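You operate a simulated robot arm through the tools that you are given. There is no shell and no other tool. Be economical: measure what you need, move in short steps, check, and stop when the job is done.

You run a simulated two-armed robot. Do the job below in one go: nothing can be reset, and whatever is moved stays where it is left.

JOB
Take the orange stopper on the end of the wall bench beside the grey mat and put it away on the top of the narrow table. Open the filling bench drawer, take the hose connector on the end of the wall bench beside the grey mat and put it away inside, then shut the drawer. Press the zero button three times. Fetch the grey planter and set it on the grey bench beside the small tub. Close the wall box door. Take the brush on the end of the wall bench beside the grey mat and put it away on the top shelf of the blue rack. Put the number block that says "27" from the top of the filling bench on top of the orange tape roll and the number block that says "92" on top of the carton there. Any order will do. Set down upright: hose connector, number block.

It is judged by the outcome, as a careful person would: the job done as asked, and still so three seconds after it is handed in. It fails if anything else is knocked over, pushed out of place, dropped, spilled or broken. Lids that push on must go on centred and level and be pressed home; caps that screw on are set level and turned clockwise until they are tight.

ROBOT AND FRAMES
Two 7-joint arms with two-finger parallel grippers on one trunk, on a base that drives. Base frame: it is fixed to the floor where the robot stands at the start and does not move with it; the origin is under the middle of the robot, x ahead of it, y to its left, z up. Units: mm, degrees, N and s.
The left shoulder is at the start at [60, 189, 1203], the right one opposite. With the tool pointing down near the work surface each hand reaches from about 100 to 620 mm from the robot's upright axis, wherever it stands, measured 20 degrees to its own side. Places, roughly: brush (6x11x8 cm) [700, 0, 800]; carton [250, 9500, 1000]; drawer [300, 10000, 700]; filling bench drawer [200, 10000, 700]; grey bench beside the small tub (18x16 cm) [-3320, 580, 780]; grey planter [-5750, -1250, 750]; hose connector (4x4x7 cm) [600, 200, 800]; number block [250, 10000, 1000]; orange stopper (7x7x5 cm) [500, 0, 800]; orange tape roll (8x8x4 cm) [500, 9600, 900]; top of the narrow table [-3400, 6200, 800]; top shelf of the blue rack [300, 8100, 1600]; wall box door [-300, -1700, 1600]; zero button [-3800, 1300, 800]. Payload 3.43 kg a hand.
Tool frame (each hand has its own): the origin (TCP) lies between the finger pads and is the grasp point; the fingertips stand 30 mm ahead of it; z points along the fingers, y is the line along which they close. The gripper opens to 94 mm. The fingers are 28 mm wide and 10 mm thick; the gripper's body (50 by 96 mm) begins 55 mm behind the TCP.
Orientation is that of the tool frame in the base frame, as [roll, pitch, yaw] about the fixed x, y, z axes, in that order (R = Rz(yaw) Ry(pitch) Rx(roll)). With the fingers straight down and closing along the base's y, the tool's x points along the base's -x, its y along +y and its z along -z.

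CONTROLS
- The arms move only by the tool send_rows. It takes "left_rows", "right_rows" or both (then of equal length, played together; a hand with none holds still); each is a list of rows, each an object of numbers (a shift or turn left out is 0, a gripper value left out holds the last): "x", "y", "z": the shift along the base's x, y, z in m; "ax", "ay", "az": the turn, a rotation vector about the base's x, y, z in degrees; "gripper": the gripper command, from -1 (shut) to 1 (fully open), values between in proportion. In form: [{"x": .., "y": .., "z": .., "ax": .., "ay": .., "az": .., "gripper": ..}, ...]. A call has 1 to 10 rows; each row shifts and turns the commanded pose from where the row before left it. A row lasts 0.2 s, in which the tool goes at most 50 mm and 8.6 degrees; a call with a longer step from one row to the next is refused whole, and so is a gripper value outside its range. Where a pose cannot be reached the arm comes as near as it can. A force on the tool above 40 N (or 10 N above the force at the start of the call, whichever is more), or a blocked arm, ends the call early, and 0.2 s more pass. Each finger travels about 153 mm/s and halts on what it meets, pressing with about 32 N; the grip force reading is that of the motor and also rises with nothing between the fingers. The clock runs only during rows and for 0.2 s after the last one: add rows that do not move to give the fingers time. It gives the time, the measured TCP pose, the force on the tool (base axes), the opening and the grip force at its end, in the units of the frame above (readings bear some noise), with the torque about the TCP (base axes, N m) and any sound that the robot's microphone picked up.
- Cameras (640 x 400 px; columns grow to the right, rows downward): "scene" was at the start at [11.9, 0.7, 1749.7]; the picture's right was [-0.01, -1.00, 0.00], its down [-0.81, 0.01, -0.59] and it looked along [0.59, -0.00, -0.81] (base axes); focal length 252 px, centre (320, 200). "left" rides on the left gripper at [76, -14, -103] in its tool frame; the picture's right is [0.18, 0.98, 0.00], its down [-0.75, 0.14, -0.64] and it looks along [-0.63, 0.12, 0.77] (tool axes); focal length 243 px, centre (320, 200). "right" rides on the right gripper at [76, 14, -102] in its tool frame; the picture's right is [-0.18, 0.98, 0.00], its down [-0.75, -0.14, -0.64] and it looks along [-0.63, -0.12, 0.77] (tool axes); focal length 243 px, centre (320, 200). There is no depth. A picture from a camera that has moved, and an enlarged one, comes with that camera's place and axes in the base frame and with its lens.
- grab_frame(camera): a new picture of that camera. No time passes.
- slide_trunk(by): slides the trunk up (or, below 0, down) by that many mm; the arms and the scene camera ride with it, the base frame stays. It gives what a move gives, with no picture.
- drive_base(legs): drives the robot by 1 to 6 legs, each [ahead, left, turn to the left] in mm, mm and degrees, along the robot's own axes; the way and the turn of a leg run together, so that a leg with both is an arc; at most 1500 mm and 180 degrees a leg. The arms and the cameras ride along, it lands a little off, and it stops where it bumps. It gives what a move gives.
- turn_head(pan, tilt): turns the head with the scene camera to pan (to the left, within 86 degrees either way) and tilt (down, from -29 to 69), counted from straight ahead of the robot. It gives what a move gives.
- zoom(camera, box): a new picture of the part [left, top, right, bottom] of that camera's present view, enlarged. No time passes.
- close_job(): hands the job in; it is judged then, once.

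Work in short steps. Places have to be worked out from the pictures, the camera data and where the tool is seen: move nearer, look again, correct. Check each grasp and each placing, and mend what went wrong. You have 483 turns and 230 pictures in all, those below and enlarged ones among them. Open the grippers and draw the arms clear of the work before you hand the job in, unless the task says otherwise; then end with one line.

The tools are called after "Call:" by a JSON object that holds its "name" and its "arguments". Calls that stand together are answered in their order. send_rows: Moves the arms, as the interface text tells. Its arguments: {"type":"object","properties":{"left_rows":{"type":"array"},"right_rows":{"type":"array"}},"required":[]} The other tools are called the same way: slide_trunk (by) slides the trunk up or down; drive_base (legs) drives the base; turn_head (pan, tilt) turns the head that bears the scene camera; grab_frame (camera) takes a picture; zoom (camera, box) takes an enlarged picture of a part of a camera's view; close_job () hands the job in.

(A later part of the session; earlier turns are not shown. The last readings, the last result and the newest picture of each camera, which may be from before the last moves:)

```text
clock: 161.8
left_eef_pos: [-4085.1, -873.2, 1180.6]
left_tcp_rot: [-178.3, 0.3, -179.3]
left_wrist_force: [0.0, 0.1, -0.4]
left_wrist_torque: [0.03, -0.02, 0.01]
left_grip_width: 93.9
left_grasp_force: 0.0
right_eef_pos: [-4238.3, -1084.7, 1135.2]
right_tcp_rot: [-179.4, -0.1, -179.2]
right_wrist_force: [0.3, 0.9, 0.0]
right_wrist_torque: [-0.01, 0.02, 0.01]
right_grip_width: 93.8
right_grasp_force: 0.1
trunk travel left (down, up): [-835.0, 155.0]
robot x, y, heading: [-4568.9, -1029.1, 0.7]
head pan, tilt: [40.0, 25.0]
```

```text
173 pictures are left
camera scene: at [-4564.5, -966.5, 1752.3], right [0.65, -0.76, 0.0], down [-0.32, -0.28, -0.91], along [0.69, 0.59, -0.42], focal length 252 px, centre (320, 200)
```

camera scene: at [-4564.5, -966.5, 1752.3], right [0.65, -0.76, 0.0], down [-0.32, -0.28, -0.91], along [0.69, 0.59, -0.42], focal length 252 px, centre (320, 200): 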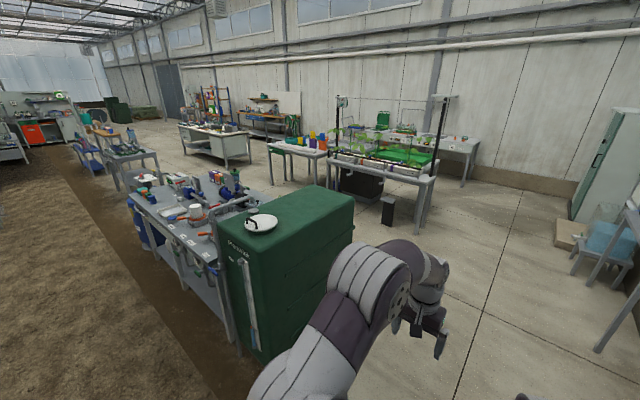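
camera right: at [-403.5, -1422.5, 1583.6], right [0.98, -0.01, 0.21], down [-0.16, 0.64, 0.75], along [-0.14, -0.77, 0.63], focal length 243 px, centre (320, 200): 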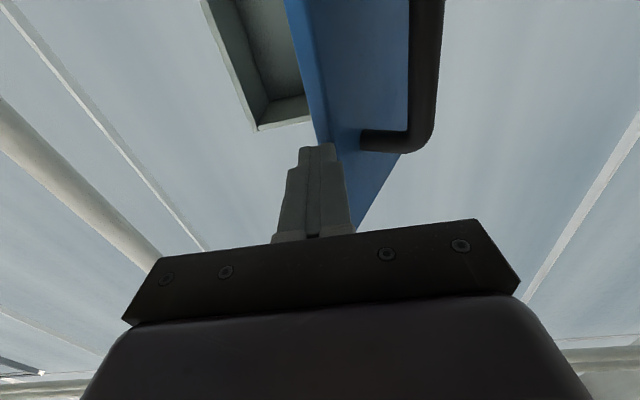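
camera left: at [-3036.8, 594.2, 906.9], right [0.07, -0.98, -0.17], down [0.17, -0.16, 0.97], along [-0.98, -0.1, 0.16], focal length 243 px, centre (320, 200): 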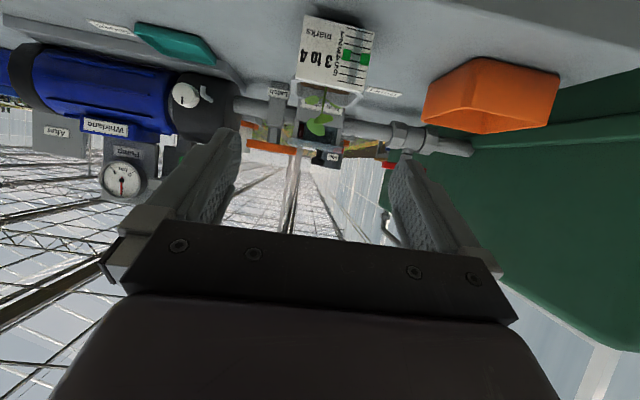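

Back side is open. Back up a little and strafe left to y≈1200, then look at the bench.

Call:
{"name": "drive_base", "arguments": {"legs": [[-120, 0, -0.5], [0, 1400, 0], [0, 830, 0]]}}

Call:
{"name": "turn_head", "arguments": {"pan": 0, "tilt": 45}}

Call:
{"name": "grab_frame", "arguments": {"camera": "scene"}}

```text
clock: 173.5
left_eef_pos: [-4207.9, 1312.2, 1181.0]
left_tcp_rot: [-178.4, 0.3, 179.6]
left_wrist_force: [0.0, 0.3, -0.3]
left_wrist_torque: [-0.04, -0.02, -0.02]
left_grip_width: 94.0
left_grasp_force: 0.1
right_eef_pos: [-4362.2, 1103.4, 1133.7]
right_tcp_rot: [-179.3, -0.1, 179.7]
right_wrist_force: [0.5, 0.4, -0.3]
right_wrist_torque: [0.02, -0.01, 0.01]
right_grip_width: 94.0
right_grasp_force: 0.1
trunk travel left (down, up): [-835.0, 155.0]
robot x, y, heading: [-4698.9, 1169.5, -0.3]
head pan, tilt: [40.0, 25.0]
```

```text
clock: 174.5
left_eef_pos: [-4208.6, 1312.1, 1180.0]
left_tcp_rot: [-178.4, 0.2, 179.5]
left_wrist_force: [1.0, 0.0, 0.2]
left_wrist_torque: [0.01, 0.0, 0.02]
left_grip_width: 93.9
left_grasp_force: 0.0
right_eef_pos: [-4362.1, 1104.0, 1134.6]
right_tcp_rot: [-179.4, -0.1, 179.7]
right_wrist_force: [1.0, 0.0, 0.1]
right_wrist_torque: [0.0, 0.02, 0.01]
right_grip_width: 94.0
right_grasp_force: 0.1
trunk travel left (down, up): [-835.0, 155.0]
robot x, y, heading: [-4698.9, 1168.2, -0.6]
head pan, tilt: [0.0, 45.0]
```

```text
172 pictures are left
camera scene: at [-4677.4, 1169.3, 1721.8], right [-0.01, -1.0, 0.0], down [-0.71, 0.0, -0.71], along [0.71, 0.0, -0.71], focal length 252 px, centre (320, 200)
```

scene: 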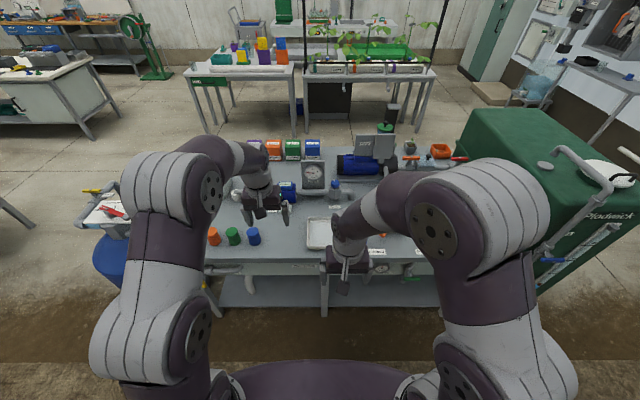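

Call:
{"name": "zoom", "arguments": {"camera": "scene", "box": [200, 130, 420, 270]}}

Call:
{"name": "grab_frame", "arguments": {"camera": "left"}}

```text
2.86 times, centred on (310, 200) of scene
camera zoom: at [-4677.4, 1169.3, 1721.8], right [-0.01, -1.0, 0.0], down [-0.71, 0.0, -0.71], along [0.71, 0.0, -0.71], focal length 720 px, centre (349, 200)
```

zoom: 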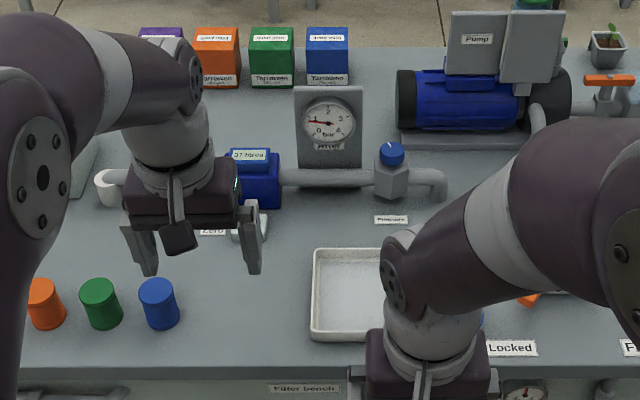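

```text
170 pictures are left
camera left: at [-4284.0, 1301.6, 1282.6], right [-0.18, 0.98, -0.03], down [0.75, 0.15, 0.64], along [0.64, 0.09, -0.77], focal length 243 px, centre (320, 200)
```

left: 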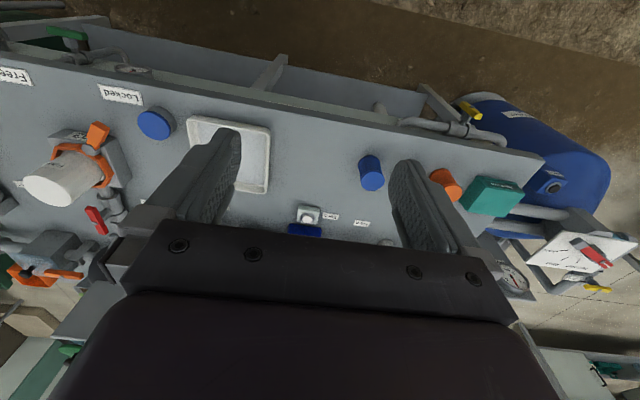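

The zero button is the small white square by the blue meter at ~[-3814,1336]. Zoom to confirm.

Call:
{"name": "zoom", "arguments": {"camera": "left", "box": [260, 180, 400, 260]}}

```text
4.57 times, centred on (330, 220) of left
camera zoom: at [-4284.0, 1301.6, 1282.6], right [-0.18, 0.98, -0.03], down [0.75, 0.15, 0.64], along [0.64, 0.09, -0.77], focal length 1109 px, centre (274, 109)
```

zoom: 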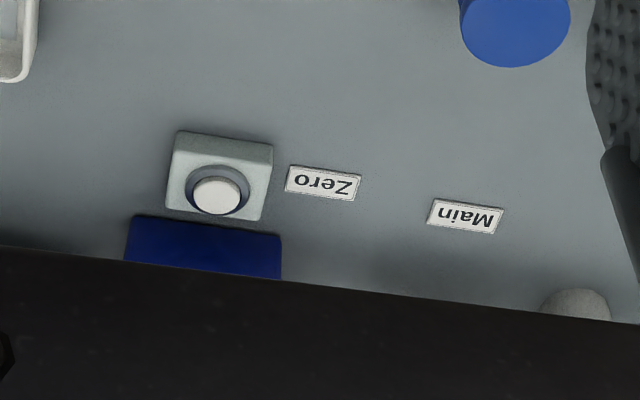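

Drive 310 mm ahead, then position the closed left gripper above the button.

Call:
{"name": "drive_base", "arguments": {"legs": [[310, 0, 0.5]]}}

Call:
{"name": "send_rows", "arguments": {"left_rows": [{"z": -0.03, "ax": -1.6, "gripper": -1}, {"z": -0.03}, {"z": -0.03}, {"z": -0.03}, {"z": -0.02}]}}

Call:
{"name": "grab_frame", "arguments": {"camera": "left"}}

```text
clock: 176.6
left_eef_pos: [-3903.7, 1315.2, 1182.3]
left_tcp_rot: [-178.3, 0.4, 179.9]
left_wrist_force: [0.0, -0.3, 0.2]
left_wrist_torque: [0.02, -0.01, 0.02]
left_grip_width: 94.1
left_grasp_force: 0.0
right_eef_pos: [-4057.4, 1104.0, 1134.6]
right_tcp_rot: [-179.3, -0.1, 180.0]
right_wrist_force: [0.0, 0.2, -0.3]
right_wrist_torque: [0.0, -0.04, -0.03]
right_grip_width: 94.1
right_grasp_force: 0.0
trunk travel left (down, up): [-835.0, 155.0]
robot x, y, heading: [-4389.7, 1172.0, 0.1]
head pan, tilt: [0.0, 45.0]
```

```text
clock: 177.8
left_eef_pos: [-3901.9, 1316.7, 1040.3]
left_tcp_rot: [-176.7, 0.4, 179.9]
left_wrist_force: [0.2, -0.3, -0.5]
left_wrist_torque: [0.01, 0.0, 0.0]
left_grip_width: 0.0
left_grasp_force: 31.9
right_eef_pos: [-4055.4, 1105.6, 1134.7]
right_tcp_rot: [-179.2, -0.1, -180.0]
right_wrist_force: [0.1, 0.0, 0.1]
right_wrist_torque: [-0.02, -0.01, 0.0]
right_grip_width: 93.8
right_grasp_force: 0.1
trunk travel left (down, up): [-835.0, 155.0]
robot x, y, heading: [-4392.1, 1165.4, 0.1]
head pan, tilt: [0.0, 45.0]
```

```text
168 pictures are left
camera left: at [-3977.8, 1307.2, 1142.2], right [-0.18, 0.98, -0.06], down [0.75, 0.18, 0.64], along [0.64, 0.07, -0.77], focal length 243 px, centre (320, 200)
```

left: 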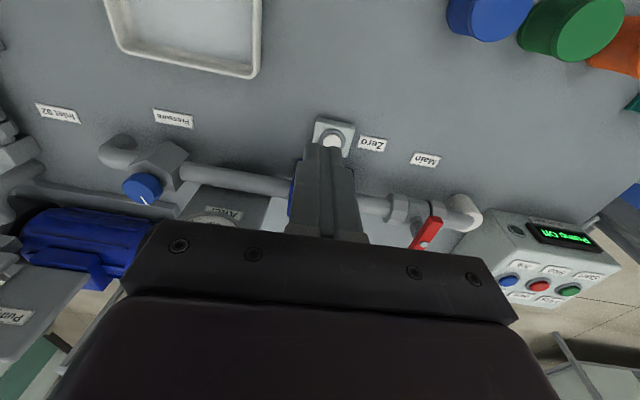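

Button cap ≈ [-3812,1334,804]. Correct the roll and move above it.

Call:
{"name": "send_rows", "arguments": {"left_rows": [{"ax": 3.3, "x": 0.03, "y": 0.006}, {"x": 0.03, "y": 0.006, "z": -0.03}, {"x": 0.03, "y": 0.005, "z": -0.03}, {"z": -0.04}, {"z": -0.04}, {"z": -0.03}]}}

Call:
{"name": "grab_frame", "arguments": {"camera": "left"}}

Call:
{"name": "zoom", "arguments": {"camera": "scene", "box": [220, 180, 340, 280]}}

```text
clock: 179.2
left_eef_pos: [-3813.0, 1332.8, 870.9]
left_tcp_rot: [-180.0, 0.3, 179.9]
left_wrist_force: [-0.6, 0.7, -0.2]
left_wrist_torque: [0.02, 0.0, 0.02]
left_grip_width: 0.0
left_grasp_force: 32.1
right_eef_pos: [-4057.2, 1104.9, 1135.4]
right_tcp_rot: [-179.3, -0.3, 180.0]
right_wrist_force: [0.0, 0.2, -0.5]
right_wrist_torque: [-0.05, 0.0, -0.01]
right_grip_width: 94.1
right_grasp_force: 0.0
trunk travel left (down, up): [-835.0, 155.0]
robot x, y, heading: [-4393.3, 1168.3, -0.2]
head pan, tilt: [0.0, 45.0]
```

```text
167 pictures are left
camera left: at [-3889.7, 1318.0, 971.0], right [-0.18, 0.98, 0.0], down [0.75, 0.14, 0.65], along [0.64, 0.12, -0.76], focal length 243 px, centre (320, 200)
```

left: 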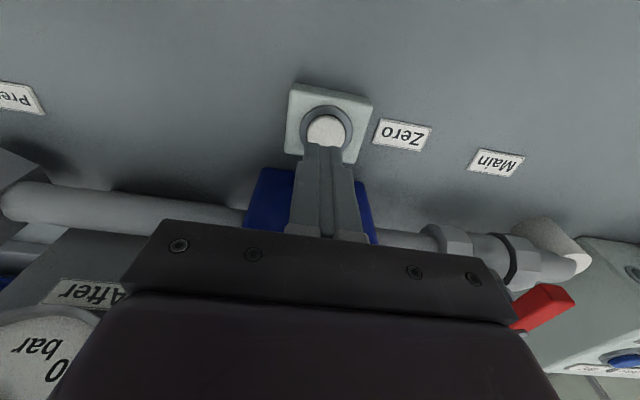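

```text
4.00 times, centred on (280, 230) of scene
camera zoom: at [-4370.4, 1168.9, 1721.8], right [0.0, -1.0, 0.0], down [-0.71, 0.0, -0.71], along [0.71, 0.0, -0.71], focal length 1009 px, centre (480, 80)
```

zoom: 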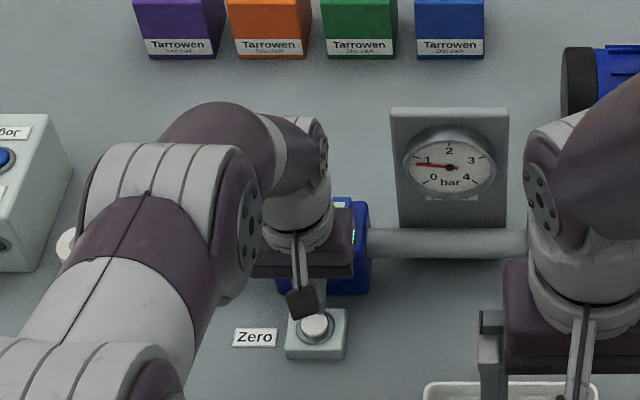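

Aligned (y +4 mm). Lower to just above, then press in small steps listening for a click.

Call:
{"name": "send_rows", "arguments": {"left_rows": [{"y": 0.004, "z": -0.012}, {"z": -0.012}, {"z": -0.006}]}}

Call:
{"name": "send_rows", "arguments": {"left_rows": [{"z": -0.003}, {"z": -0.003}, {"z": -0.003}]}}

```text
clock: 180.0
left_eef_pos: [-3812.5, 1336.2, 839.7]
left_tcp_rot: [179.9, 0.4, 179.9]
left_wrist_force: [0.1, -0.5, -0.8]
left_wrist_torque: [-0.03, 0.0, 0.03]
left_grip_width: 0.0
left_grasp_force: 32.2
right_eef_pos: [-4056.4, 1105.1, 1134.8]
right_tcp_rot: [-179.3, -0.1, -179.9]
right_wrist_force: [-0.3, -0.7, -0.5]
right_wrist_torque: [0.0, 0.01, -0.03]
right_grip_width: 94.1
right_grasp_force: 0.1
trunk travel left (down, up): [-835.0, 155.0]
robot x, y, heading: [-4391.9, 1170.9, 0.1]
head pan, tilt: [0.0, 45.0]
```

```text
clock: 180.8
left_eef_pos: [-3812.2, 1336.2, 833.5]
left_tcp_rot: [179.8, 0.5, 179.9]
left_wrist_force: [-2.0, 0.6, 13.1]
left_wrist_torque: [0.04, 0.13, -0.03]
left_grip_width: 0.0
left_grasp_force: 31.9
right_eef_pos: [-4058.9, 1105.0, 1136.0]
right_tcp_rot: [-179.4, 0.0, -180.0]
right_wrist_force: [0.4, -0.5, 0.0]
right_wrist_torque: [-0.01, 0.04, 0.02]
right_grip_width: 94.0
right_grasp_force: 0.1
trunk travel left (down, up): [-835.0, 155.0]
robot x, y, heading: [-4386.6, 1170.4, -0.1]
head pan, tilt: [0.0, 45.0]
heard: click
```

Click one. Release, check the meter, and press twice more.

Call:
{"name": "send_rows", "arguments": {"left_rows": [{"z": 0.006}, {"z": 0.006}, {}]}}

Call:
{"name": "send_rows", "arguments": {"left_rows": [{"z": -0.004}, {"z": -0.004}, {"z": -0.004}, {}]}}

Call:
{"name": "send_rows", "arguments": {"left_rows": [{"z": 0.006}, {"z": 0.006}, {}]}}

Call:
{"name": "send_rows", "arguments": {"left_rows": [{"z": -0.004}, {"z": -0.004}, {"z": -0.004}, {}]}}

Call:
{"name": "send_rows", "arguments": {"left_rows": [{"z": 0.006}, {"z": 0.006}, {"z": 0.04}, {"z": 0.045}, {"z": 0.045}, {"z": 0.045}, {"z": 0.045}, {"x": -0.04, "z": 0.02}, {"x": -0.04}]}}

Call:
{"name": "zoom", "arguments": {"camera": "scene", "box": [220, 180, 340, 280]}}

```text
clock: 181.6
left_eef_pos: [-3811.7, 1336.5, 843.8]
left_tcp_rot: [179.9, 0.2, 180.0]
left_wrist_force: [-0.4, 0.2, -0.1]
left_wrist_torque: [0.0, 0.01, -0.04]
left_grip_width: 0.0
left_grasp_force: 32.4
right_eef_pos: [-4056.1, 1104.5, 1135.3]
right_tcp_rot: [-179.3, 0.0, 180.0]
right_wrist_force: [-0.5, -0.2, 0.5]
right_wrist_torque: [0.0, -0.03, 0.02]
right_grip_width: 93.7
right_grasp_force: 0.0
trunk travel left (down, up): [-835.0, 155.0]
robot x, y, heading: [-4390.4, 1167.2, -0.1]
head pan, tilt: [0.0, 45.0]
```

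```text
clock: 182.6
left_eef_pos: [-3812.6, 1334.5, 833.8]
left_tcp_rot: [179.9, 0.5, 179.9]
left_wrist_force: [-2.0, 0.9, 14.4]
left_wrist_torque: [0.0, 0.16, 0.01]
left_grip_width: 0.2
left_grasp_force: 32.0
right_eef_pos: [-4057.0, 1105.4, 1135.2]
right_tcp_rot: [-179.4, 0.0, -179.8]
right_wrist_force: [-0.2, 0.0, 1.0]
right_wrist_torque: [-0.01, 0.0, -0.02]
right_grip_width: 93.7
right_grasp_force: 0.0
trunk travel left (down, up): [-835.0, 155.0]
robot x, y, heading: [-4387.8, 1166.6, -0.0]
head pan, tilt: [0.0, 45.0]
heard: click
```

```text
clock: 183.4
left_eef_pos: [-3811.8, 1335.5, 843.8]
left_tcp_rot: [180.0, 0.3, 179.9]
left_wrist_force: [0.3, -1.4, 0.2]
left_wrist_torque: [0.0, 0.01, -0.04]
left_grip_width: 0.0
left_grasp_force: 32.1
right_eef_pos: [-4056.0, 1103.4, 1134.4]
right_tcp_rot: [-179.3, -0.2, -180.0]
right_wrist_force: [0.7, 0.5, -0.4]
right_wrist_torque: [0.05, -0.01, 0.03]
right_grip_width: 94.0
right_grasp_force: 0.1
trunk travel left (down, up): [-835.0, 155.0]
robot x, y, heading: [-4392.0, 1170.3, 0.2]
head pan, tilt: [0.0, 45.0]
```

```text
clock: 184.4
left_eef_pos: [-3812.3, 1336.1, 832.9]
left_tcp_rot: [179.9, 0.5, 179.8]
left_wrist_force: [0.0, 0.9, 14.2]
left_wrist_torque: [0.01, 0.14, -0.01]
left_grip_width: 0.0
left_grasp_force: 32.1
right_eef_pos: [-4059.0, 1105.2, 1135.6]
right_tcp_rot: [-179.2, -0.1, -180.0]
right_wrist_force: [-0.4, 1.1, 0.2]
right_wrist_torque: [0.0, -0.02, 0.0]
right_grip_width: 94.1
right_grasp_force: 0.1
trunk travel left (down, up): [-835.0, 155.0]
robot x, y, heading: [-4392.6, 1167.9, -0.2]
head pan, tilt: [0.0, 45.0]
heard: click
```

```text
clock: 186.4
left_eef_pos: [-3893.3, 1336.5, 1083.1]
left_tcp_rot: [-179.9, 0.4, 179.9]
left_wrist_force: [0.5, 0.4, -0.2]
left_wrist_torque: [0.0, -0.02, 0.0]
left_grip_width: 0.2
left_grasp_force: 32.2
right_eef_pos: [-4057.2, 1105.4, 1135.3]
right_tcp_rot: [-179.3, 0.0, -180.0]
right_wrist_force: [0.0, -0.2, 0.1]
right_wrist_torque: [-0.01, -0.01, 0.03]
right_grip_width: 94.4
right_grasp_force: 0.1
trunk travel left (down, up): [-835.0, 155.0]
robot x, y, heading: [-4393.2, 1168.8, -0.3]
head pan, tilt: [0.0, 45.0]
```

```text
4.00 times, centred on (280, 230) of scene
camera zoom: at [-4373.2, 1168.5, 1721.8], right [0.0, -1.0, 0.0], down [-0.71, 0.0, -0.71], along [0.71, 0.0, -0.71], focal length 1009 px, centre (480, 80)
```

zoom: 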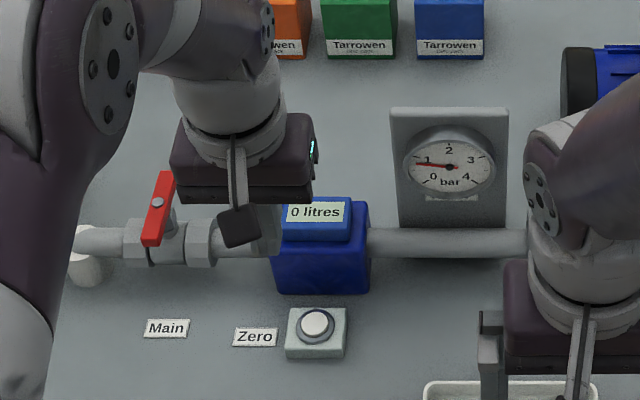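

Meter reads "0 litres", three clicks. Now return to the wall bench by the same corridor.

Call:
{"name": "drive_base", "arguments": {"legs": [[-290, 0, 0], [0, -1100, 0], [0, -1050, 0], [1400, 0, 0], [1400, 0, 0], [1200, 0, 0]]}}

Call:
{"name": "turn_head", "arguments": {"pan": 30, "tilt": 35}}

Call:
{"name": "grab_frame", "arguments": {"camera": "scene"}}

```text
clock: 217.5
left_eef_pos: [-184.0, -888.7, 1083.3]
left_tcp_rot: [180.0, 0.3, 177.6]
left_wrist_force: [0.5, 0.1, 0.4]
left_wrist_torque: [0.02, 0.0, 0.01]
left_grip_width: 0.1
left_grasp_force: 32.2
right_eef_pos: [-358.5, -1112.9, 1134.5]
right_tcp_rot: [-179.3, -0.1, 177.8]
right_wrist_force: [-0.5, -0.1, -0.4]
right_wrist_torque: [-0.03, 0.01, -0.03]
right_grip_width: 94.0
right_grasp_force: 0.0
trunk travel left (down, up): [-835.0, 155.0]
robot x, y, heading: [-691.9, -1034.3, -2.4]
head pan, tilt: [0.0, 45.0]
```

```text
clock: 218.4
left_eef_pos: [-185.5, -886.7, 1082.9]
left_tcp_rot: [-180.0, 0.3, 177.6]
left_wrist_force: [-0.7, -0.5, 0.3]
left_wrist_torque: [0.0, 0.0, 0.03]
left_grip_width: 0.3
left_grasp_force: 32.4
right_eef_pos: [-358.0, -1112.7, 1135.3]
right_tcp_rot: [-179.3, -0.1, 177.8]
right_wrist_force: [0.1, -0.1, 0.9]
right_wrist_torque: [0.01, 0.0, 0.01]
right_grip_width: 93.8
right_grasp_force: 0.1
trunk travel left (down, up): [-835.0, 155.0]
robot x, y, heading: [-689.3, -1039.2, -2.4]
head pan, tilt: [30.0, 35.0]
```

```text
164 pictures are left
camera scene: at [-673.4, -992.7, 1736.5], right [0.46, -0.89, 0.0], down [-0.51, -0.27, -0.82], along [0.73, 0.38, -0.57], focal length 252 px, centre (320, 200)
```

scene: 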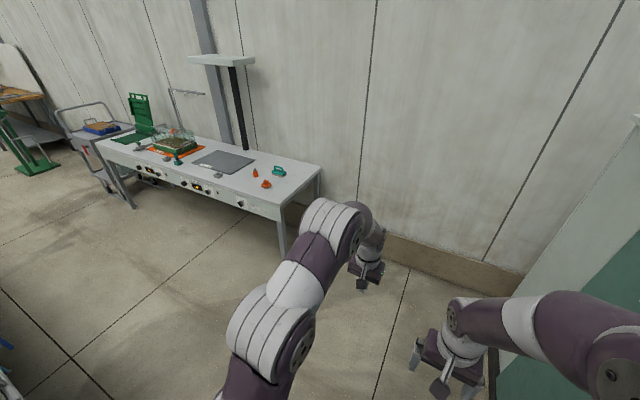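

Go to the front of the wall bench near [20,60]; plan: left hand takes the hose connector, right the stopper (brush on a second trip).

Call:
{"name": "drive_base", "arguments": {"legs": [[0, 0, 2.4], [600, 0, 0], [0, 1095, 0]]}}

Call:
{"name": "turn_head", "arguments": {"pan": 10, "tilt": 50}}

Call:
{"name": "grab_frame", "arguments": {"camera": "scene"}}

```text
clock: 227.5
left_eef_pos: [399.8, 257.4, 1083.0]
left_tcp_rot: [179.9, 0.3, -179.9]
left_wrist_force: [-0.4, 0.0, 0.0]
left_wrist_torque: [0.01, 0.01, 0.01]
left_grip_width: 0.1
left_grasp_force: 32.5
right_eef_pos: [235.8, 26.2, 1135.0]
right_tcp_rot: [-179.3, -0.1, -179.5]
right_wrist_force: [-0.1, 0.6, 0.2]
right_wrist_torque: [-0.01, -0.02, -0.04]
right_grip_width: 94.2
right_grasp_force: 0.1
trunk travel left (down, up): [-835.0, 155.0]
robot x, y, heading: [-98.1, 85.4, 0.3]
head pan, tilt: [30.0, 35.0]
```

```text
clock: 228.3
left_eef_pos: [398.8, 257.8, 1083.6]
left_tcp_rot: [180.0, 0.4, -179.8]
left_wrist_force: [0.3, 0.4, -0.5]
left_wrist_torque: [0.02, -0.01, 0.02]
left_grip_width: 0.1
left_grasp_force: 32.4
right_eef_pos: [237.0, 25.6, 1134.4]
right_tcp_rot: [-179.3, -0.1, -179.7]
right_wrist_force: [-0.2, 0.9, 0.1]
right_wrist_torque: [0.0, 0.0, -0.02]
right_grip_width: 94.2
right_grasp_force: 0.1
trunk travel left (down, up): [-835.0, 155.0]
robot x, y, heading: [-99.7, 83.4, 0.2]
head pan, tilt: [10.0, 50.0]
```

```text
163 pictures are left
camera scene: at [-84.2, 100.9, 1714.9], right [0.18, -0.98, 0.0], down [-0.75, -0.14, -0.64], along [0.63, 0.12, -0.77], focal length 252 px, centre (320, 200)
```

scene: 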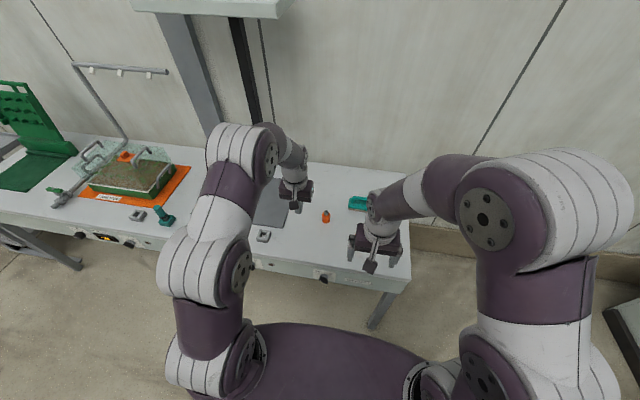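

Drive 120 mm nearer, open the left gripper, and look through both hand cameras.

Call:
{"name": "drive_base", "arguments": {"legs": [[120, 0, 0]]}}

Call:
{"name": "send_rows", "arguments": {"left_rows": [{"gripper": 1, "z": -0.03}, {"z": -0.03}, {"z": -0.03}, {"z": -0.03}], "right_rows": [{"z": -0.03, "x": 0.02}, {"z": -0.03, "x": 0.02}, {"z": -0.03, "x": 0.02}, {"z": -0.03, "x": 0.02}]}}

Call:
{"name": "grab_frame", "arguments": {"camera": "left"}}

Call:
{"name": "grab_frame", "arguments": {"camera": "right"}}

```text
clock: 229.6
left_eef_pos: [519.3, 258.3, 1083.9]
left_tcp_rot: [-180.0, 0.4, -179.7]
left_wrist_force: [-0.9, -0.1, -0.1]
left_wrist_torque: [0.01, -0.01, -0.01]
left_grip_width: 0.1
left_grasp_force: 31.5
right_eef_pos: [356.3, 25.7, 1135.8]
right_tcp_rot: [-179.3, -0.2, -179.6]
right_wrist_force: [-1.1, -0.2, 0.5]
right_wrist_torque: [0.01, 0.0, -0.02]
right_grip_width: 93.8
right_grasp_force: 0.1
trunk travel left (down, up): [-835.0, 155.0]
robot x, y, heading: [17.8, 89.9, 0.3]
head pan, tilt: [10.0, 50.0]
```

```text
clock: 230.6
left_eef_pos: [521.8, 257.8, 962.6]
left_tcp_rot: [-179.9, 0.4, -179.8]
left_wrist_force: [0.4, 0.6, 0.9]
left_wrist_torque: [0.0, 0.02, 0.01]
left_grip_width: 94.1
left_grasp_force: 0.1
right_eef_pos: [440.1, 26.8, 1010.9]
right_tcp_rot: [-179.3, -0.2, -179.6]
right_wrist_force: [0.4, -0.4, -0.7]
right_wrist_torque: [0.01, 0.01, 0.01]
right_grip_width: 93.9
right_grasp_force: 0.0
trunk travel left (down, up): [-835.0, 155.0]
robot x, y, heading: [22.0, 87.3, 0.4]
head pan, tilt: [10.0, 50.0]
```

```text
162 pictures are left
camera left: at [445.5, 242.7, 1064.1], right [-0.19, 0.98, 0.0], down [0.75, 0.14, 0.65], along [0.63, 0.12, -0.76], focal length 243 px, centre (320, 200)
```

left: 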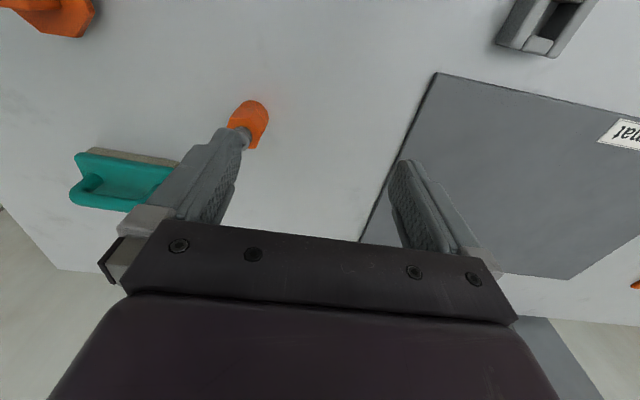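

```text
161 pictures are left
camera right: at [362.8, 41.7, 1115.1], right [0.18, 0.98, -0.01], down [0.76, -0.13, 0.64], along [0.63, -0.12, -0.77], focal length 243 px, centre (320, 200)
```

right: 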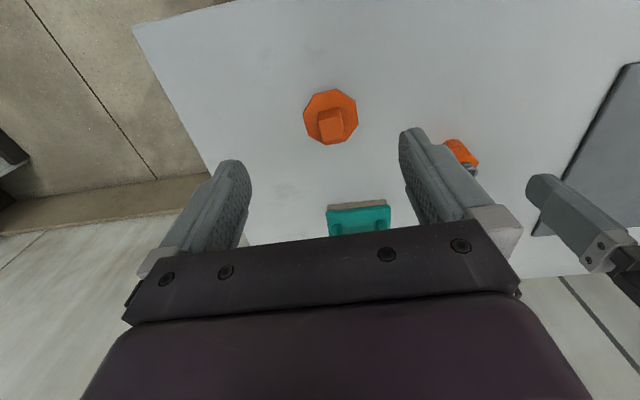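

Connector stands upright (grey tip on top) near [557,191]; stopper near [488,31] with a knob. Move both hands lower and closer and look again.

Call:
{"name": "send_rows", "arguments": {"left_rows": [{"x": 0.008, "y": -0.022, "z": -0.02}, {"x": 0.008, "y": -0.022, "z": -0.02}, {"x": 0.008, "y": -0.022, "z": -0.02}], "right_rows": [{"z": -0.035, "x": 0.008}, {"z": -0.035, "x": 0.008}, {"z": -0.035, "x": 0.008}]}}

Call:
{"name": "grab_frame", "arguments": {"camera": "left"}}

Call:
{"name": "grab_frame", "arguments": {"camera": "right"}}

```text
clock: 231.4
left_eef_pos: [545.2, 191.9, 902.6]
left_tcp_rot: [179.9, 0.3, -179.8]
left_wrist_force: [-0.2, 0.5, 0.4]
left_wrist_torque: [0.02, 0.01, 0.0]
left_grip_width: 94.1
left_grasp_force: 0.0
right_eef_pos: [461.1, 25.4, 909.8]
right_tcp_rot: [-179.3, -0.1, -179.6]
right_wrist_force: [0.6, -0.1, -0.3]
right_wrist_torque: [0.0, 0.01, 0.02]
right_grip_width: 94.0
right_grasp_force: 0.0
trunk travel left (down, up): [-835.0, 155.0]
robot x, y, heading: [20.6, 85.7, 0.4]
head pan, tilt: [10.0, 50.0]
```

```text
160 pictures are left
camera left: at [468.4, 176.3, 1003.2], right [-0.19, 0.98, 0.0], down [0.75, 0.14, 0.65], along [0.63, 0.12, -0.76], focal length 243 px, centre (320, 200)
```

left: 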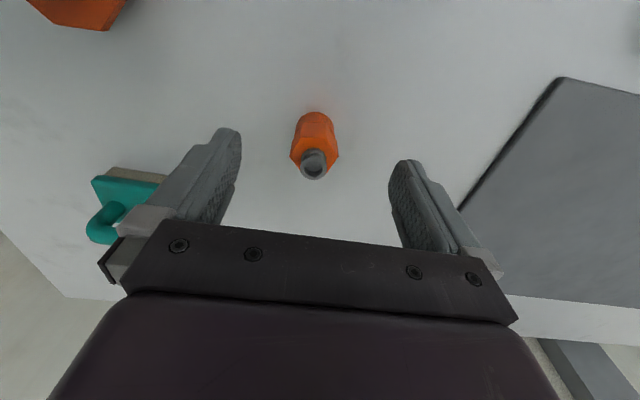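

```text
159 pictures are left
camera right: at [385.9, 40.9, 1012.7], right [0.18, 0.98, -0.01], down [0.76, -0.13, 0.64], along [0.63, -0.12, -0.77], focal length 243 px, centre (320, 200)
```

right: 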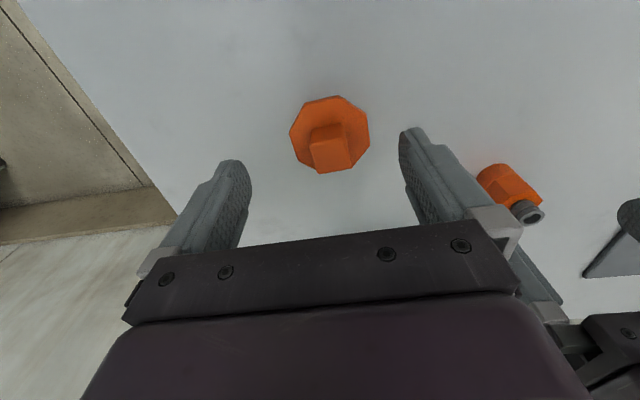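

Connector at ≈[559,190]. Lower left hand around it and close.

Call:
{"name": "send_rows", "arguments": {"left_rows": [{"x": 0.007, "y": -0.001, "z": -0.02}, {"x": 0.007, "y": -0.001, "z": -0.02}, {"z": -0.02}, {"z": -0.02}]}}

Call:
{"name": "grab_frame", "arguments": {"camera": "left"}}

```text
clock: 232.4
left_eef_pos: [557.4, 190.2, 829.7]
left_tcp_rot: [179.9, 0.1, -179.7]
left_wrist_force: [-9.3, -0.2, 15.1]
left_wrist_torque: [-0.76, 0.51, -0.37]
left_grip_width: 93.8
left_grasp_force: 0.0
right_eef_pos: [460.1, 25.7, 909.7]
right_tcp_rot: [-179.2, -0.1, -179.6]
right_wrist_force: [0.3, -0.3, -0.2]
right_wrist_torque: [-0.02, 0.0, -0.02]
right_grip_width: 93.9
right_grasp_force: 0.1
trunk travel left (down, up): [-835.0, 155.0]
robot x, y, heading: [20.0, 86.5, 0.4]
head pan, tilt: [10.0, 50.0]
stopped in row 4 (left hand): the force on the tool passed its limit at 101 N (the readings are from after the stop); the commanded pose is now the measured one
```

```text
158 pictures are left
camera left: at [482.4, 175.0, 931.6], right [-0.19, 0.98, 0.0], down [0.75, 0.14, 0.64], along [0.63, 0.12, -0.77], focal length 243 px, centre (320, 200)
```

left: 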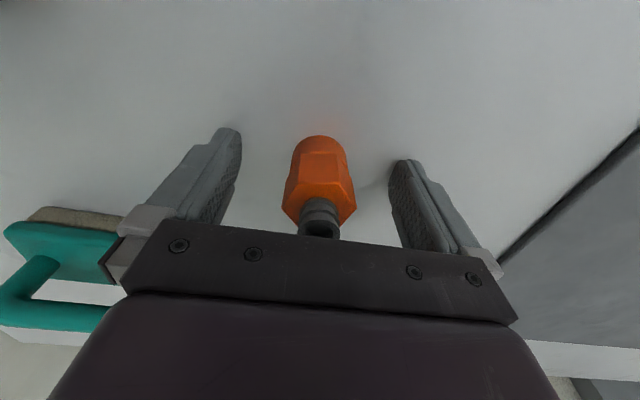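

Table top is z≈800 (fingertips touched). Raise 3 mm and close.

Call:
{"name": "send_rows", "arguments": {"left_rows": [{"z": 0.004}, {"gripper": 0.2}, {"gripper": -0.6}, {"gripper": -1}, {"gripper": -1}]}}

Call:
{"name": "grab_frame", "arguments": {"camera": "left"}}

```text
clock: 233.6
left_eef_pos: [560.2, 190.7, 833.6]
left_tcp_rot: [179.8, 0.1, -179.9]
left_wrist_force: [0.9, 0.2, -0.7]
left_wrist_torque: [-0.03, -0.02, 0.0]
left_grip_width: 34.8
left_grasp_force: 32.2
right_eef_pos: [461.4, 27.1, 910.1]
right_tcp_rot: [-179.3, -0.1, -179.6]
right_wrist_force: [-0.4, 0.6, -0.2]
right_wrist_torque: [0.0, 0.02, 0.02]
right_grip_width: 94.1
right_grasp_force: 0.1
trunk travel left (down, up): [-835.0, 155.0]
robot x, y, heading: [20.0, 85.7, 0.1]
head pan, tilt: [10.0, 50.0]
```

```text
157 pictures are left
camera left: at [483.5, 174.8, 934.4], right [-0.19, 0.98, 0.0], down [0.75, 0.14, 0.64], along [0.63, 0.12, -0.77], focal length 243 px, centre (320, 200)
```

left: 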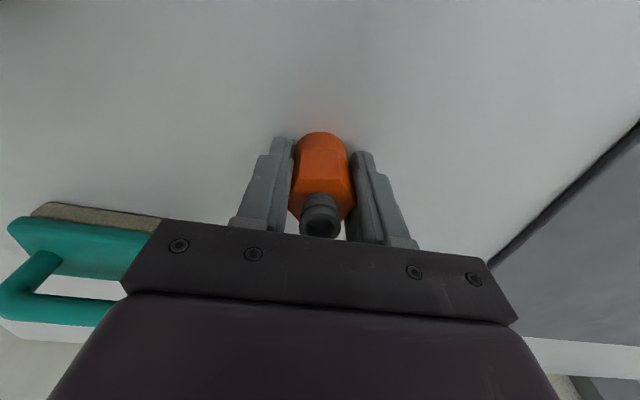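

Gripped at 34.8 mm. Lift the connector and move the right hand over the stopper.

Call:
{"name": "send_rows", "arguments": {"left_rows": [{"z": 0.01}, {"z": 0.03}, {"z": 0.04}, {"z": 0.04}, {"z": 0.04}], "right_rows": [{"x": 0.007, "y": 0.003}, {"x": 0.007, "y": 0.003, "z": -0.01}, {"z": -0.01}, {"z": -0.01}, {"z": -0.01}]}}

Call:
{"name": "grab_frame", "arguments": {"camera": "right"}}

Call:
{"name": "grab_frame", "arguments": {"camera": "left"}}

```text
clock: 234.8
left_eef_pos: [561.6, 188.0, 993.4]
left_tcp_rot: [180.0, 0.2, -179.7]
left_wrist_force: [-1.0, 0.1, -0.3]
left_wrist_torque: [0.01, 0.02, 0.03]
left_grip_width: 34.8
left_grasp_force: 31.3
right_eef_pos: [473.7, 31.6, 868.9]
right_tcp_rot: [-179.3, -0.1, -179.6]
right_wrist_force: [0.3, 0.5, 0.1]
right_wrist_torque: [-0.03, 0.0, -0.01]
right_grip_width: 93.9
right_grasp_force: 0.1
trunk travel left (down, up): [-835.0, 155.0]
robot x, y, heading: [22.7, 89.8, 0.1]
head pan, tilt: [10.0, 50.0]
```

```text
156 pictures are left
camera right: at [397.7, 47.4, 973.1], right [0.18, 0.98, -0.01], down [0.76, -0.13, 0.64], along [0.63, -0.12, -0.77], focal length 243 px, centre (320, 200)
```

right: 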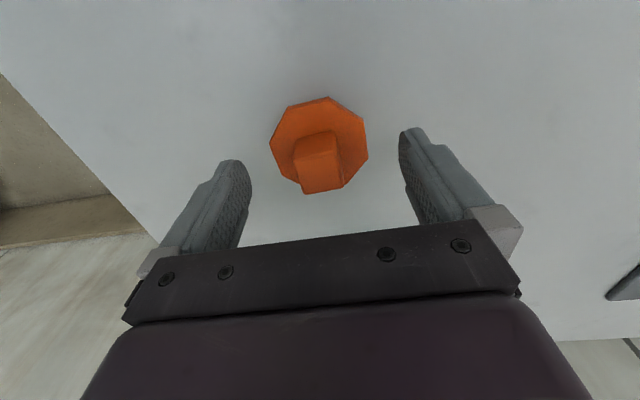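

```text
155 pictures are left
camera left: at [484.7, 172.5, 1093.4], right [-0.19, 0.98, 0.0], down [0.75, 0.14, 0.64], along [0.63, 0.12, -0.76], focal length 243 px, centre (320, 200)
```

left: 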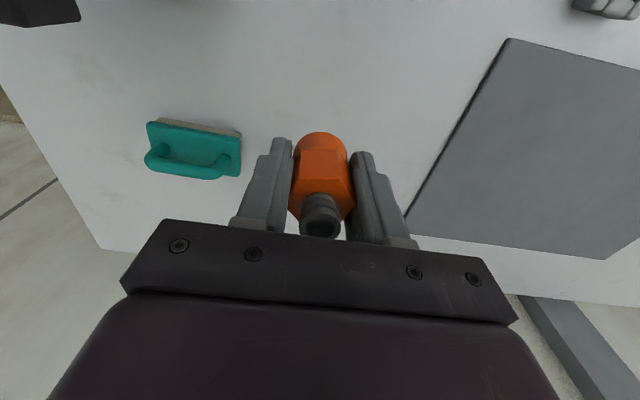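

Stopper looks like a thin disc with a tall knob. Lower to grip the knob (tips ≈820).

Call:
{"name": "send_rows", "arguments": {"right_rows": [{"x": 0.005, "z": -0.01}, {"z": -0.009}, {"gripper": 0.2}, {"gripper": -0.6}, {"gripper": -1}, {"gripper": -1}]}}

Call:
{"name": "grab_frame", "arguments": {"camera": "right"}}

```text
clock: 236.2
left_eef_pos: [561.3, 188.0, 991.9]
left_tcp_rot: [-179.9, 0.2, -179.7]
left_wrist_force: [-0.2, -0.3, -0.9]
left_wrist_torque: [0.0, -0.03, -0.02]
left_grip_width: 34.6
left_grasp_force: 32.2
right_eef_pos: [480.1, 33.8, 850.3]
right_tcp_rot: [-179.3, -0.1, -179.6]
right_wrist_force: [0.7, 0.6, 1.6]
right_wrist_torque: [0.05, -0.04, 0.03]
right_grip_width: 31.6
right_grasp_force: 31.8
trunk travel left (down, up): [-835.0, 155.0]
robot x, y, heading: [21.7, 84.8, 0.4]
head pan, tilt: [10.0, 50.0]
```

```text
154 pictures are left
camera right: at [404.5, 47.8, 953.9], right [0.18, 0.98, -0.01], down [0.76, -0.13, 0.64], along [0.63, -0.12, -0.77], focal length 243 px, centre (320, 200)
```

right: 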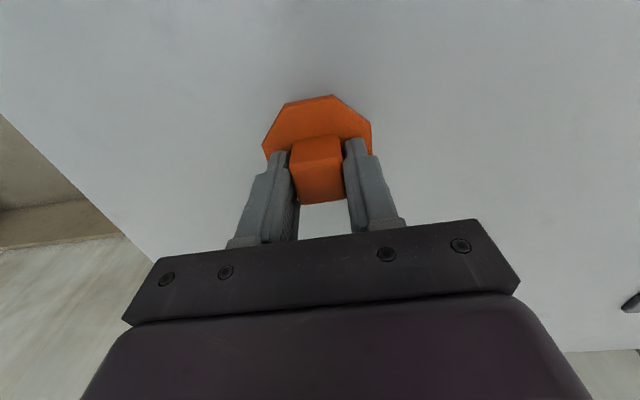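

Knob gripped at 31.6 mm. Lift and check.

Call:
{"name": "send_rows", "arguments": {"right_rows": [{"z": 0.01}, {"z": 0.03}, {"z": 0.04}, {"z": 0.04}, {"z": 0.04}, {"z": 0.04}, {"x": -0.04}, {"x": -0.04}], "left_rows": [{}, {}, {}, {}, {"z": 0.03}, {"z": 0.03}, {"x": -0.04}, {"x": -0.04}]}}

Call:
{"name": "grab_frame", "arguments": {"camera": "right"}}

Call:
{"name": "turn_head", "arguments": {"pan": 75, "tilt": 20}}

Call:
{"name": "grab_frame", "arguments": {"camera": "scene"}}

```text
clock: 238.0
left_eef_pos: [477.0, 189.7, 1054.2]
left_tcp_rot: [180.0, 0.2, -179.8]
left_wrist_force: [-0.6, 0.0, 0.0]
left_wrist_torque: [0.01, -0.03, 0.01]
left_grip_width: 34.6
left_grasp_force: 31.7
right_eef_pos: [397.2, 31.6, 1051.2]
right_tcp_rot: [-179.3, 0.0, -179.7]
right_wrist_force: [-0.4, 0.7, -0.5]
right_wrist_torque: [-0.03, -0.01, -0.02]
right_grip_width: 31.3
right_grasp_force: 32.3
trunk travel left (down, up): [-835.0, 155.0]
robot x, y, heading: [23.3, 89.0, 0.2]
head pan, tilt: [10.0, 50.0]
```

```text
153 pictures are left
camera right: at [321.5, 46.6, 1153.9], right [0.18, 0.98, -0.01], down [0.75, -0.13, 0.64], along [0.63, -0.12, -0.76], focal length 243 px, centre (320, 200)
```

right: 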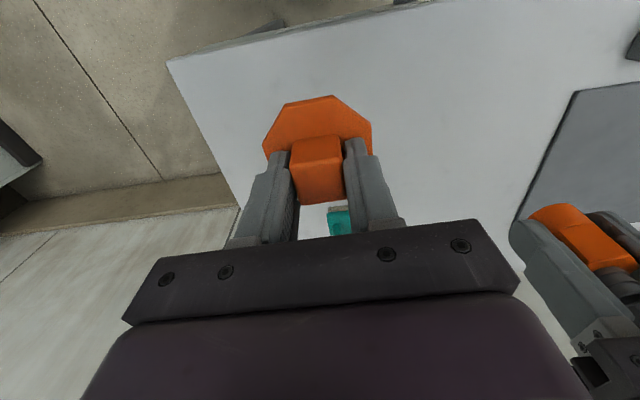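

```text
clock: 239.3
left_eef_pos: [480.3, 189.8, 1053.4]
left_tcp_rot: [179.9, 0.0, -179.7]
left_wrist_force: [-0.6, 0.2, -0.6]
left_wrist_torque: [0.0, -0.01, 0.0]
left_grip_width: 34.7
left_grasp_force: 31.8
right_eef_pos: [402.5, 31.9, 1049.6]
right_tcp_rot: [-179.4, -0.3, -179.6]
right_wrist_force: [-0.1, -0.3, -0.8]
right_wrist_torque: [-0.01, 0.01, 0.0]
right_grip_width: 31.1
right_grasp_force: 32.1
trunk travel left (down, up): [-835.0, 155.0]
robot x, y, heading: [21.9, 86.9, 0.5]
head pan, tilt: [75.0, 20.0]
```

```text
152 pictures are left
camera scene: at [-14.5, 177.7, 1760.4], right [0.97, -0.25, 0.0], down [-0.09, -0.33, -0.94], along [0.24, 0.91, -0.34], focal length 252 px, centre (320, 200)
```

scene: 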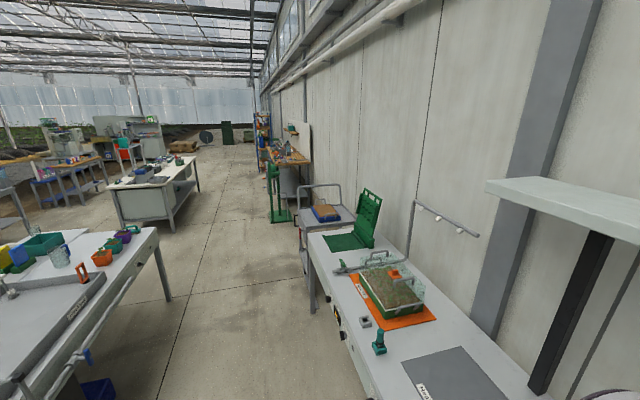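

Both items are held. Back out, turn to face +y, and drive up the aisle (x≈-240) in stages.

Call:
{"name": "drive_base", "arguments": {"legs": [[-260, 0, 0], [0, 0, 89.5], [1300, 0, 0]]}}

Call:
{"name": "turn_head", "arguments": {"pan": 0, "tilt": 25}}

Call:
{"name": "grab_frame", "arguments": {"camera": "scene"}}

```text
clock: 251.1
left_eef_pos: [-338.5, 1839.5, 1053.8]
left_tcp_rot: [179.9, 0.0, -90.1]
left_wrist_force: [0.3, 0.4, -0.1]
left_wrist_torque: [0.03, 0.0, -0.01]
left_grip_width: 33.8
left_grasp_force: 31.9
right_eef_pos: [-181.0, 1759.7, 1049.8]
right_tcp_rot: [-179.3, -0.1, -89.8]
right_wrist_force: [0.2, -0.4, -0.3]
right_wrist_torque: [0.0, 0.01, -0.03]
right_grip_width: 31.5
right_grasp_force: 31.8
trunk travel left (down, up): [-835.0, 155.0]
robot x, y, heading: [-238.6, 1380.9, 90.0]
head pan, tilt: [75.0, 20.0]
```

```text
clock: 252.6
left_eef_pos: [-338.4, 1839.0, 1054.6]
left_tcp_rot: [180.0, 0.1, -90.0]
left_wrist_force: [-0.3, -0.4, -0.3]
left_wrist_torque: [0.01, -0.01, 0.0]
left_grip_width: 33.9
left_grasp_force: 32.1
right_eef_pos: [-181.3, 1759.8, 1049.5]
right_tcp_rot: [-179.3, -0.1, -89.8]
right_wrist_force: [-0.8, 0.7, -0.1]
right_wrist_torque: [-0.01, -0.04, 0.01]
right_grip_width: 31.6
right_grasp_force: 32.2
trunk travel left (down, up): [-835.0, 155.0]
robot x, y, heading: [-238.8, 1386.4, 90.3]
head pan, tilt: [0.0, 25.0]
```

```text
151 pictures are left
camera scene: at [-239.1, 1415.2, 1752.3], right [1.0, 0.0, 0.0], down [0.0, -0.42, -0.91], along [0.0, 0.91, -0.42], focal length 252 px, centre (320, 200)
```

scene: 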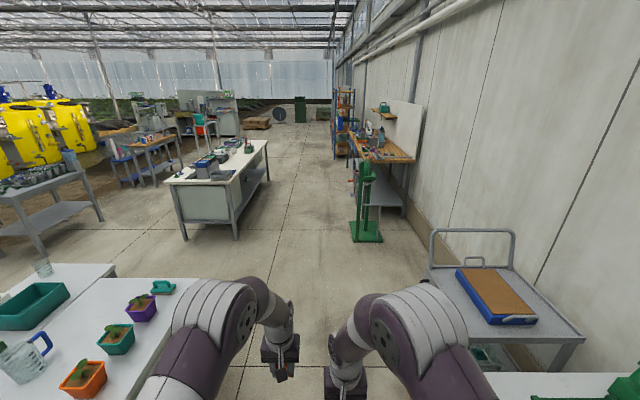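

Zoom on the narrow table area.

Call:
{"name": "zoom", "arguments": {"camera": "scene", "box": [80, 80, 280, 205]}}

Call:
{"name": "zoom", "arguments": {"camera": "scene", "box": [290, 80, 430, 250]}}

```text
3.20 times, centred on (180, 142) of scene
camera zoom: at [-239.1, 1415.2, 1752.3], right [1.0, 0.0, 0.0], down [0.0, -0.42, -0.91], along [0.0, 0.91, -0.42], focal length 807 px, centre (768, 384)
```

zoom: 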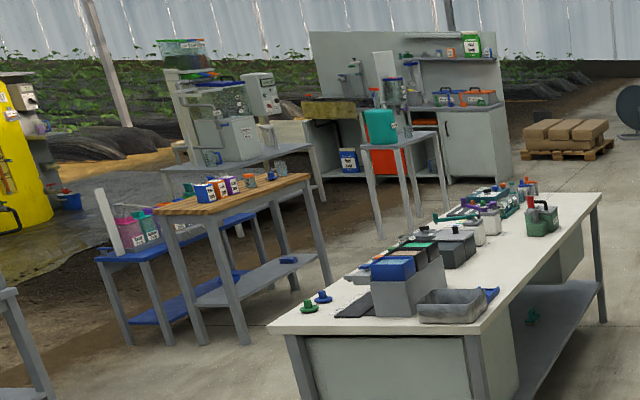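

```text
2.35 times, centred on (360, 165) of scene
camera zoom: at [-239.1, 1415.2, 1752.3], right [1.0, 0.0, 0.0], down [0.0, -0.42, -0.91], along [0.0, 0.91, -0.42], focal length 593 px, centre (226, 282)
```

zoom: 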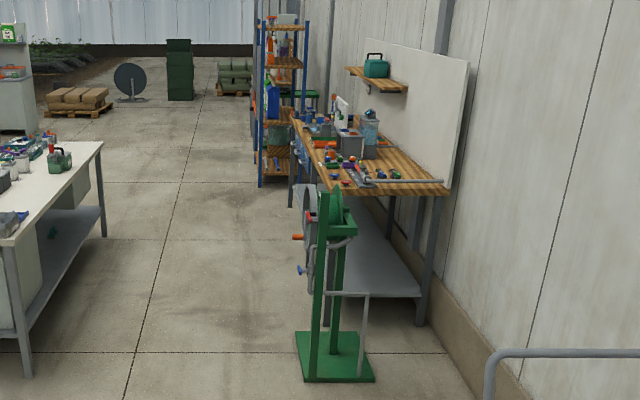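

Narrow table is the wooden one (x -3470..-3090, y 5610..6570). Drive up to y≈6250, strafe left past the white bench, then face it.

Call:
{"name": "drive_base", "arguments": {"legs": [[1400, 0, -0.2], [1400, 0, 0], [1400, 0, 0], [660, 0, 0]]}}

Call:
{"name": "turn_head", "arguments": {"pan": 80, "tilt": 20}}

Call:
{"name": "grab_frame", "arguments": {"camera": "scene"}}

```text
clock: 276.0
left_eef_pos: [-478.2, 6695.8, 1053.5]
left_tcp_rot: [179.9, 0.2, -88.3]
left_wrist_force: [0.6, -0.5, -0.4]
left_wrist_torque: [0.02, 0.0, 0.01]
left_grip_width: 33.1
left_grasp_force: 31.5
right_eef_pos: [-316.6, 6621.0, 1048.9]
right_tcp_rot: [-179.3, 0.0, -88.2]
right_wrist_force: [-0.1, -0.3, -0.2]
right_wrist_torque: [-0.02, 0.01, -0.02]
right_grip_width: 31.2
right_grasp_force: 31.8
trunk travel left (down, up): [-835.0, 155.0]
robot x, y, heading: [-357.9, 6240.6, 91.6]
head pan, tilt: [0.0, 25.0]
```

```text
clock: 277.6
left_eef_pos: [-476.9, 6696.3, 1054.3]
left_tcp_rot: [-180.0, 0.0, -88.3]
left_wrist_force: [0.1, 0.3, -0.2]
left_wrist_torque: [0.01, -0.01, -0.02]
left_grip_width: 32.9
left_grasp_force: 31.7
right_eef_pos: [-317.1, 6620.9, 1049.7]
right_tcp_rot: [-179.3, -0.1, -88.2]
right_wrist_force: [0.5, -0.6, -1.3]
right_wrist_torque: [0.03, 0.01, 0.02]
right_grip_width: 31.1
right_grasp_force: 32.1
trunk travel left (down, up): [-835.0, 155.0]
robot x, y, heading: [-363.7, 6244.3, 91.7]
head pan, tilt: [80.0, 20.0]
```

```text
148 pictures are left
camera scene: at [-454.7, 6196.1, 1760.4], right [0.14, 0.99, 0.0], down [0.34, -0.05, -0.94], along [-0.93, 0.14, -0.34], focal length 252 px, centre (320, 200)
```

scene: 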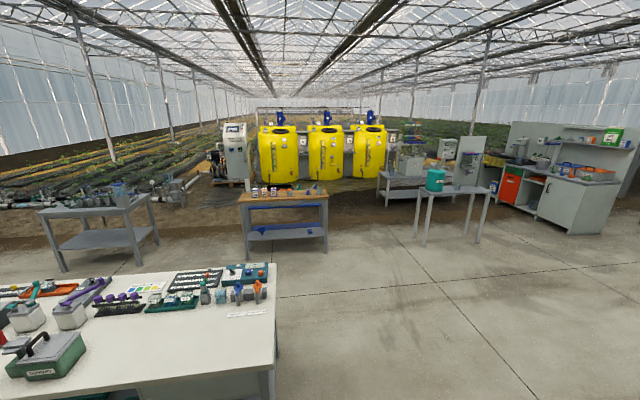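

Connector grip width is creeping down (34.8→32.9); check it.

Call:
{"name": "grab_frame", "arguments": {"camera": "left"}}

```text
147 pictures are left
camera left: at [-460.6, 6619.8, 1154.7], right [-0.98, -0.21, 0.0], down [-0.16, 0.75, 0.64], along [-0.14, 0.63, -0.77], focal length 243 px, centre (320, 200)
```

left: 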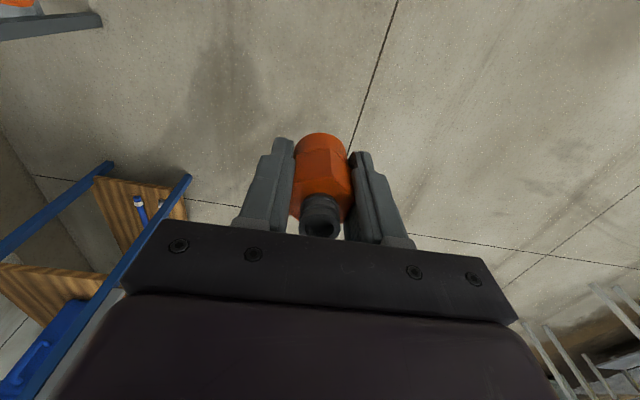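

It's only rotating flat between the pads; secure. Continue: forward past the white bench's end, strafe left, face the narrow table.

Call:
{"name": "drive_base", "arguments": {"legs": [[330, 0, -1.7], [0, 1100, 0], [0, 1000, 0], [0, 0, 90]]}}

Call:
{"name": "turn_head", "arguments": {"pan": 10, "tilt": 35}}

Call:
{"name": "grab_frame", "arguments": {"camera": "scene"}}

```text
clock: 293.5
left_eef_pos: [-2903.3, 6481.4, 1052.5]
left_tcp_rot: [179.9, 0.1, -0.6]
left_wrist_force: [0.3, 0.2, -0.6]
left_wrist_torque: [0.0, 0.0, -0.01]
left_grip_width: 33.3
left_grasp_force: 32.5
right_eef_pos: [-2820.0, 6640.1, 1049.4]
right_tcp_rot: [-179.3, -0.1, -0.3]
right_wrist_force: [-0.3, -0.1, -0.2]
right_wrist_torque: [0.0, 0.0, -0.01]
right_grip_width: 31.2
right_grasp_force: 31.9
trunk travel left (down, up): [-835.0, 155.0]
robot x, y, heading: [-2440.7, 6577.5, 179.5]
head pan, tilt: [80.0, 20.0]
```

```text
clock: 294.9
left_eef_pos: [-2902.4, 6482.6, 1052.9]
left_tcp_rot: [-179.9, 0.1, -0.6]
left_wrist_force: [-0.2, 0.0, -0.5]
left_wrist_torque: [-0.02, 0.03, 0.01]
left_grip_width: 33.2
left_grasp_force: 32.0
right_eef_pos: [-2820.4, 6639.9, 1049.9]
right_tcp_rot: [-179.3, -0.1, -0.4]
right_wrist_force: [-0.7, 0.1, -0.3]
right_wrist_torque: [0.02, 0.04, 0.01]
right_grip_width: 31.2
right_grasp_force: 31.7
trunk travel left (down, up): [-835.0, 155.0]
robot x, y, heading: [-2444.2, 6578.7, 179.3]
head pan, tilt: [10.0, 35.0]
```

```text
146 pictures are left
camera scene: at [-2471.7, 6564.9, 1736.6], right [-0.17, 0.99, 0.0], down [0.57, 0.1, -0.82], along [-0.81, -0.14, -0.57], focal length 252 px, centre (320, 200)
```

scene: 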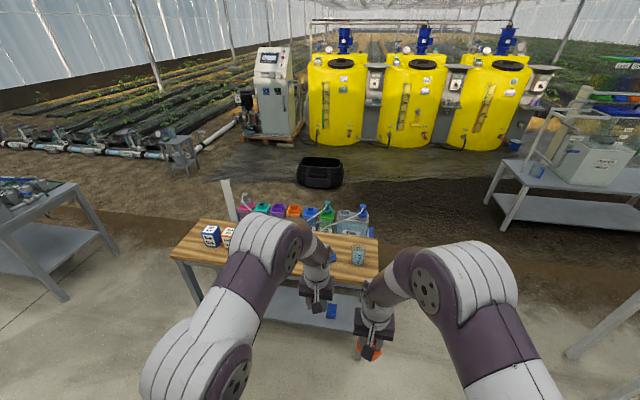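

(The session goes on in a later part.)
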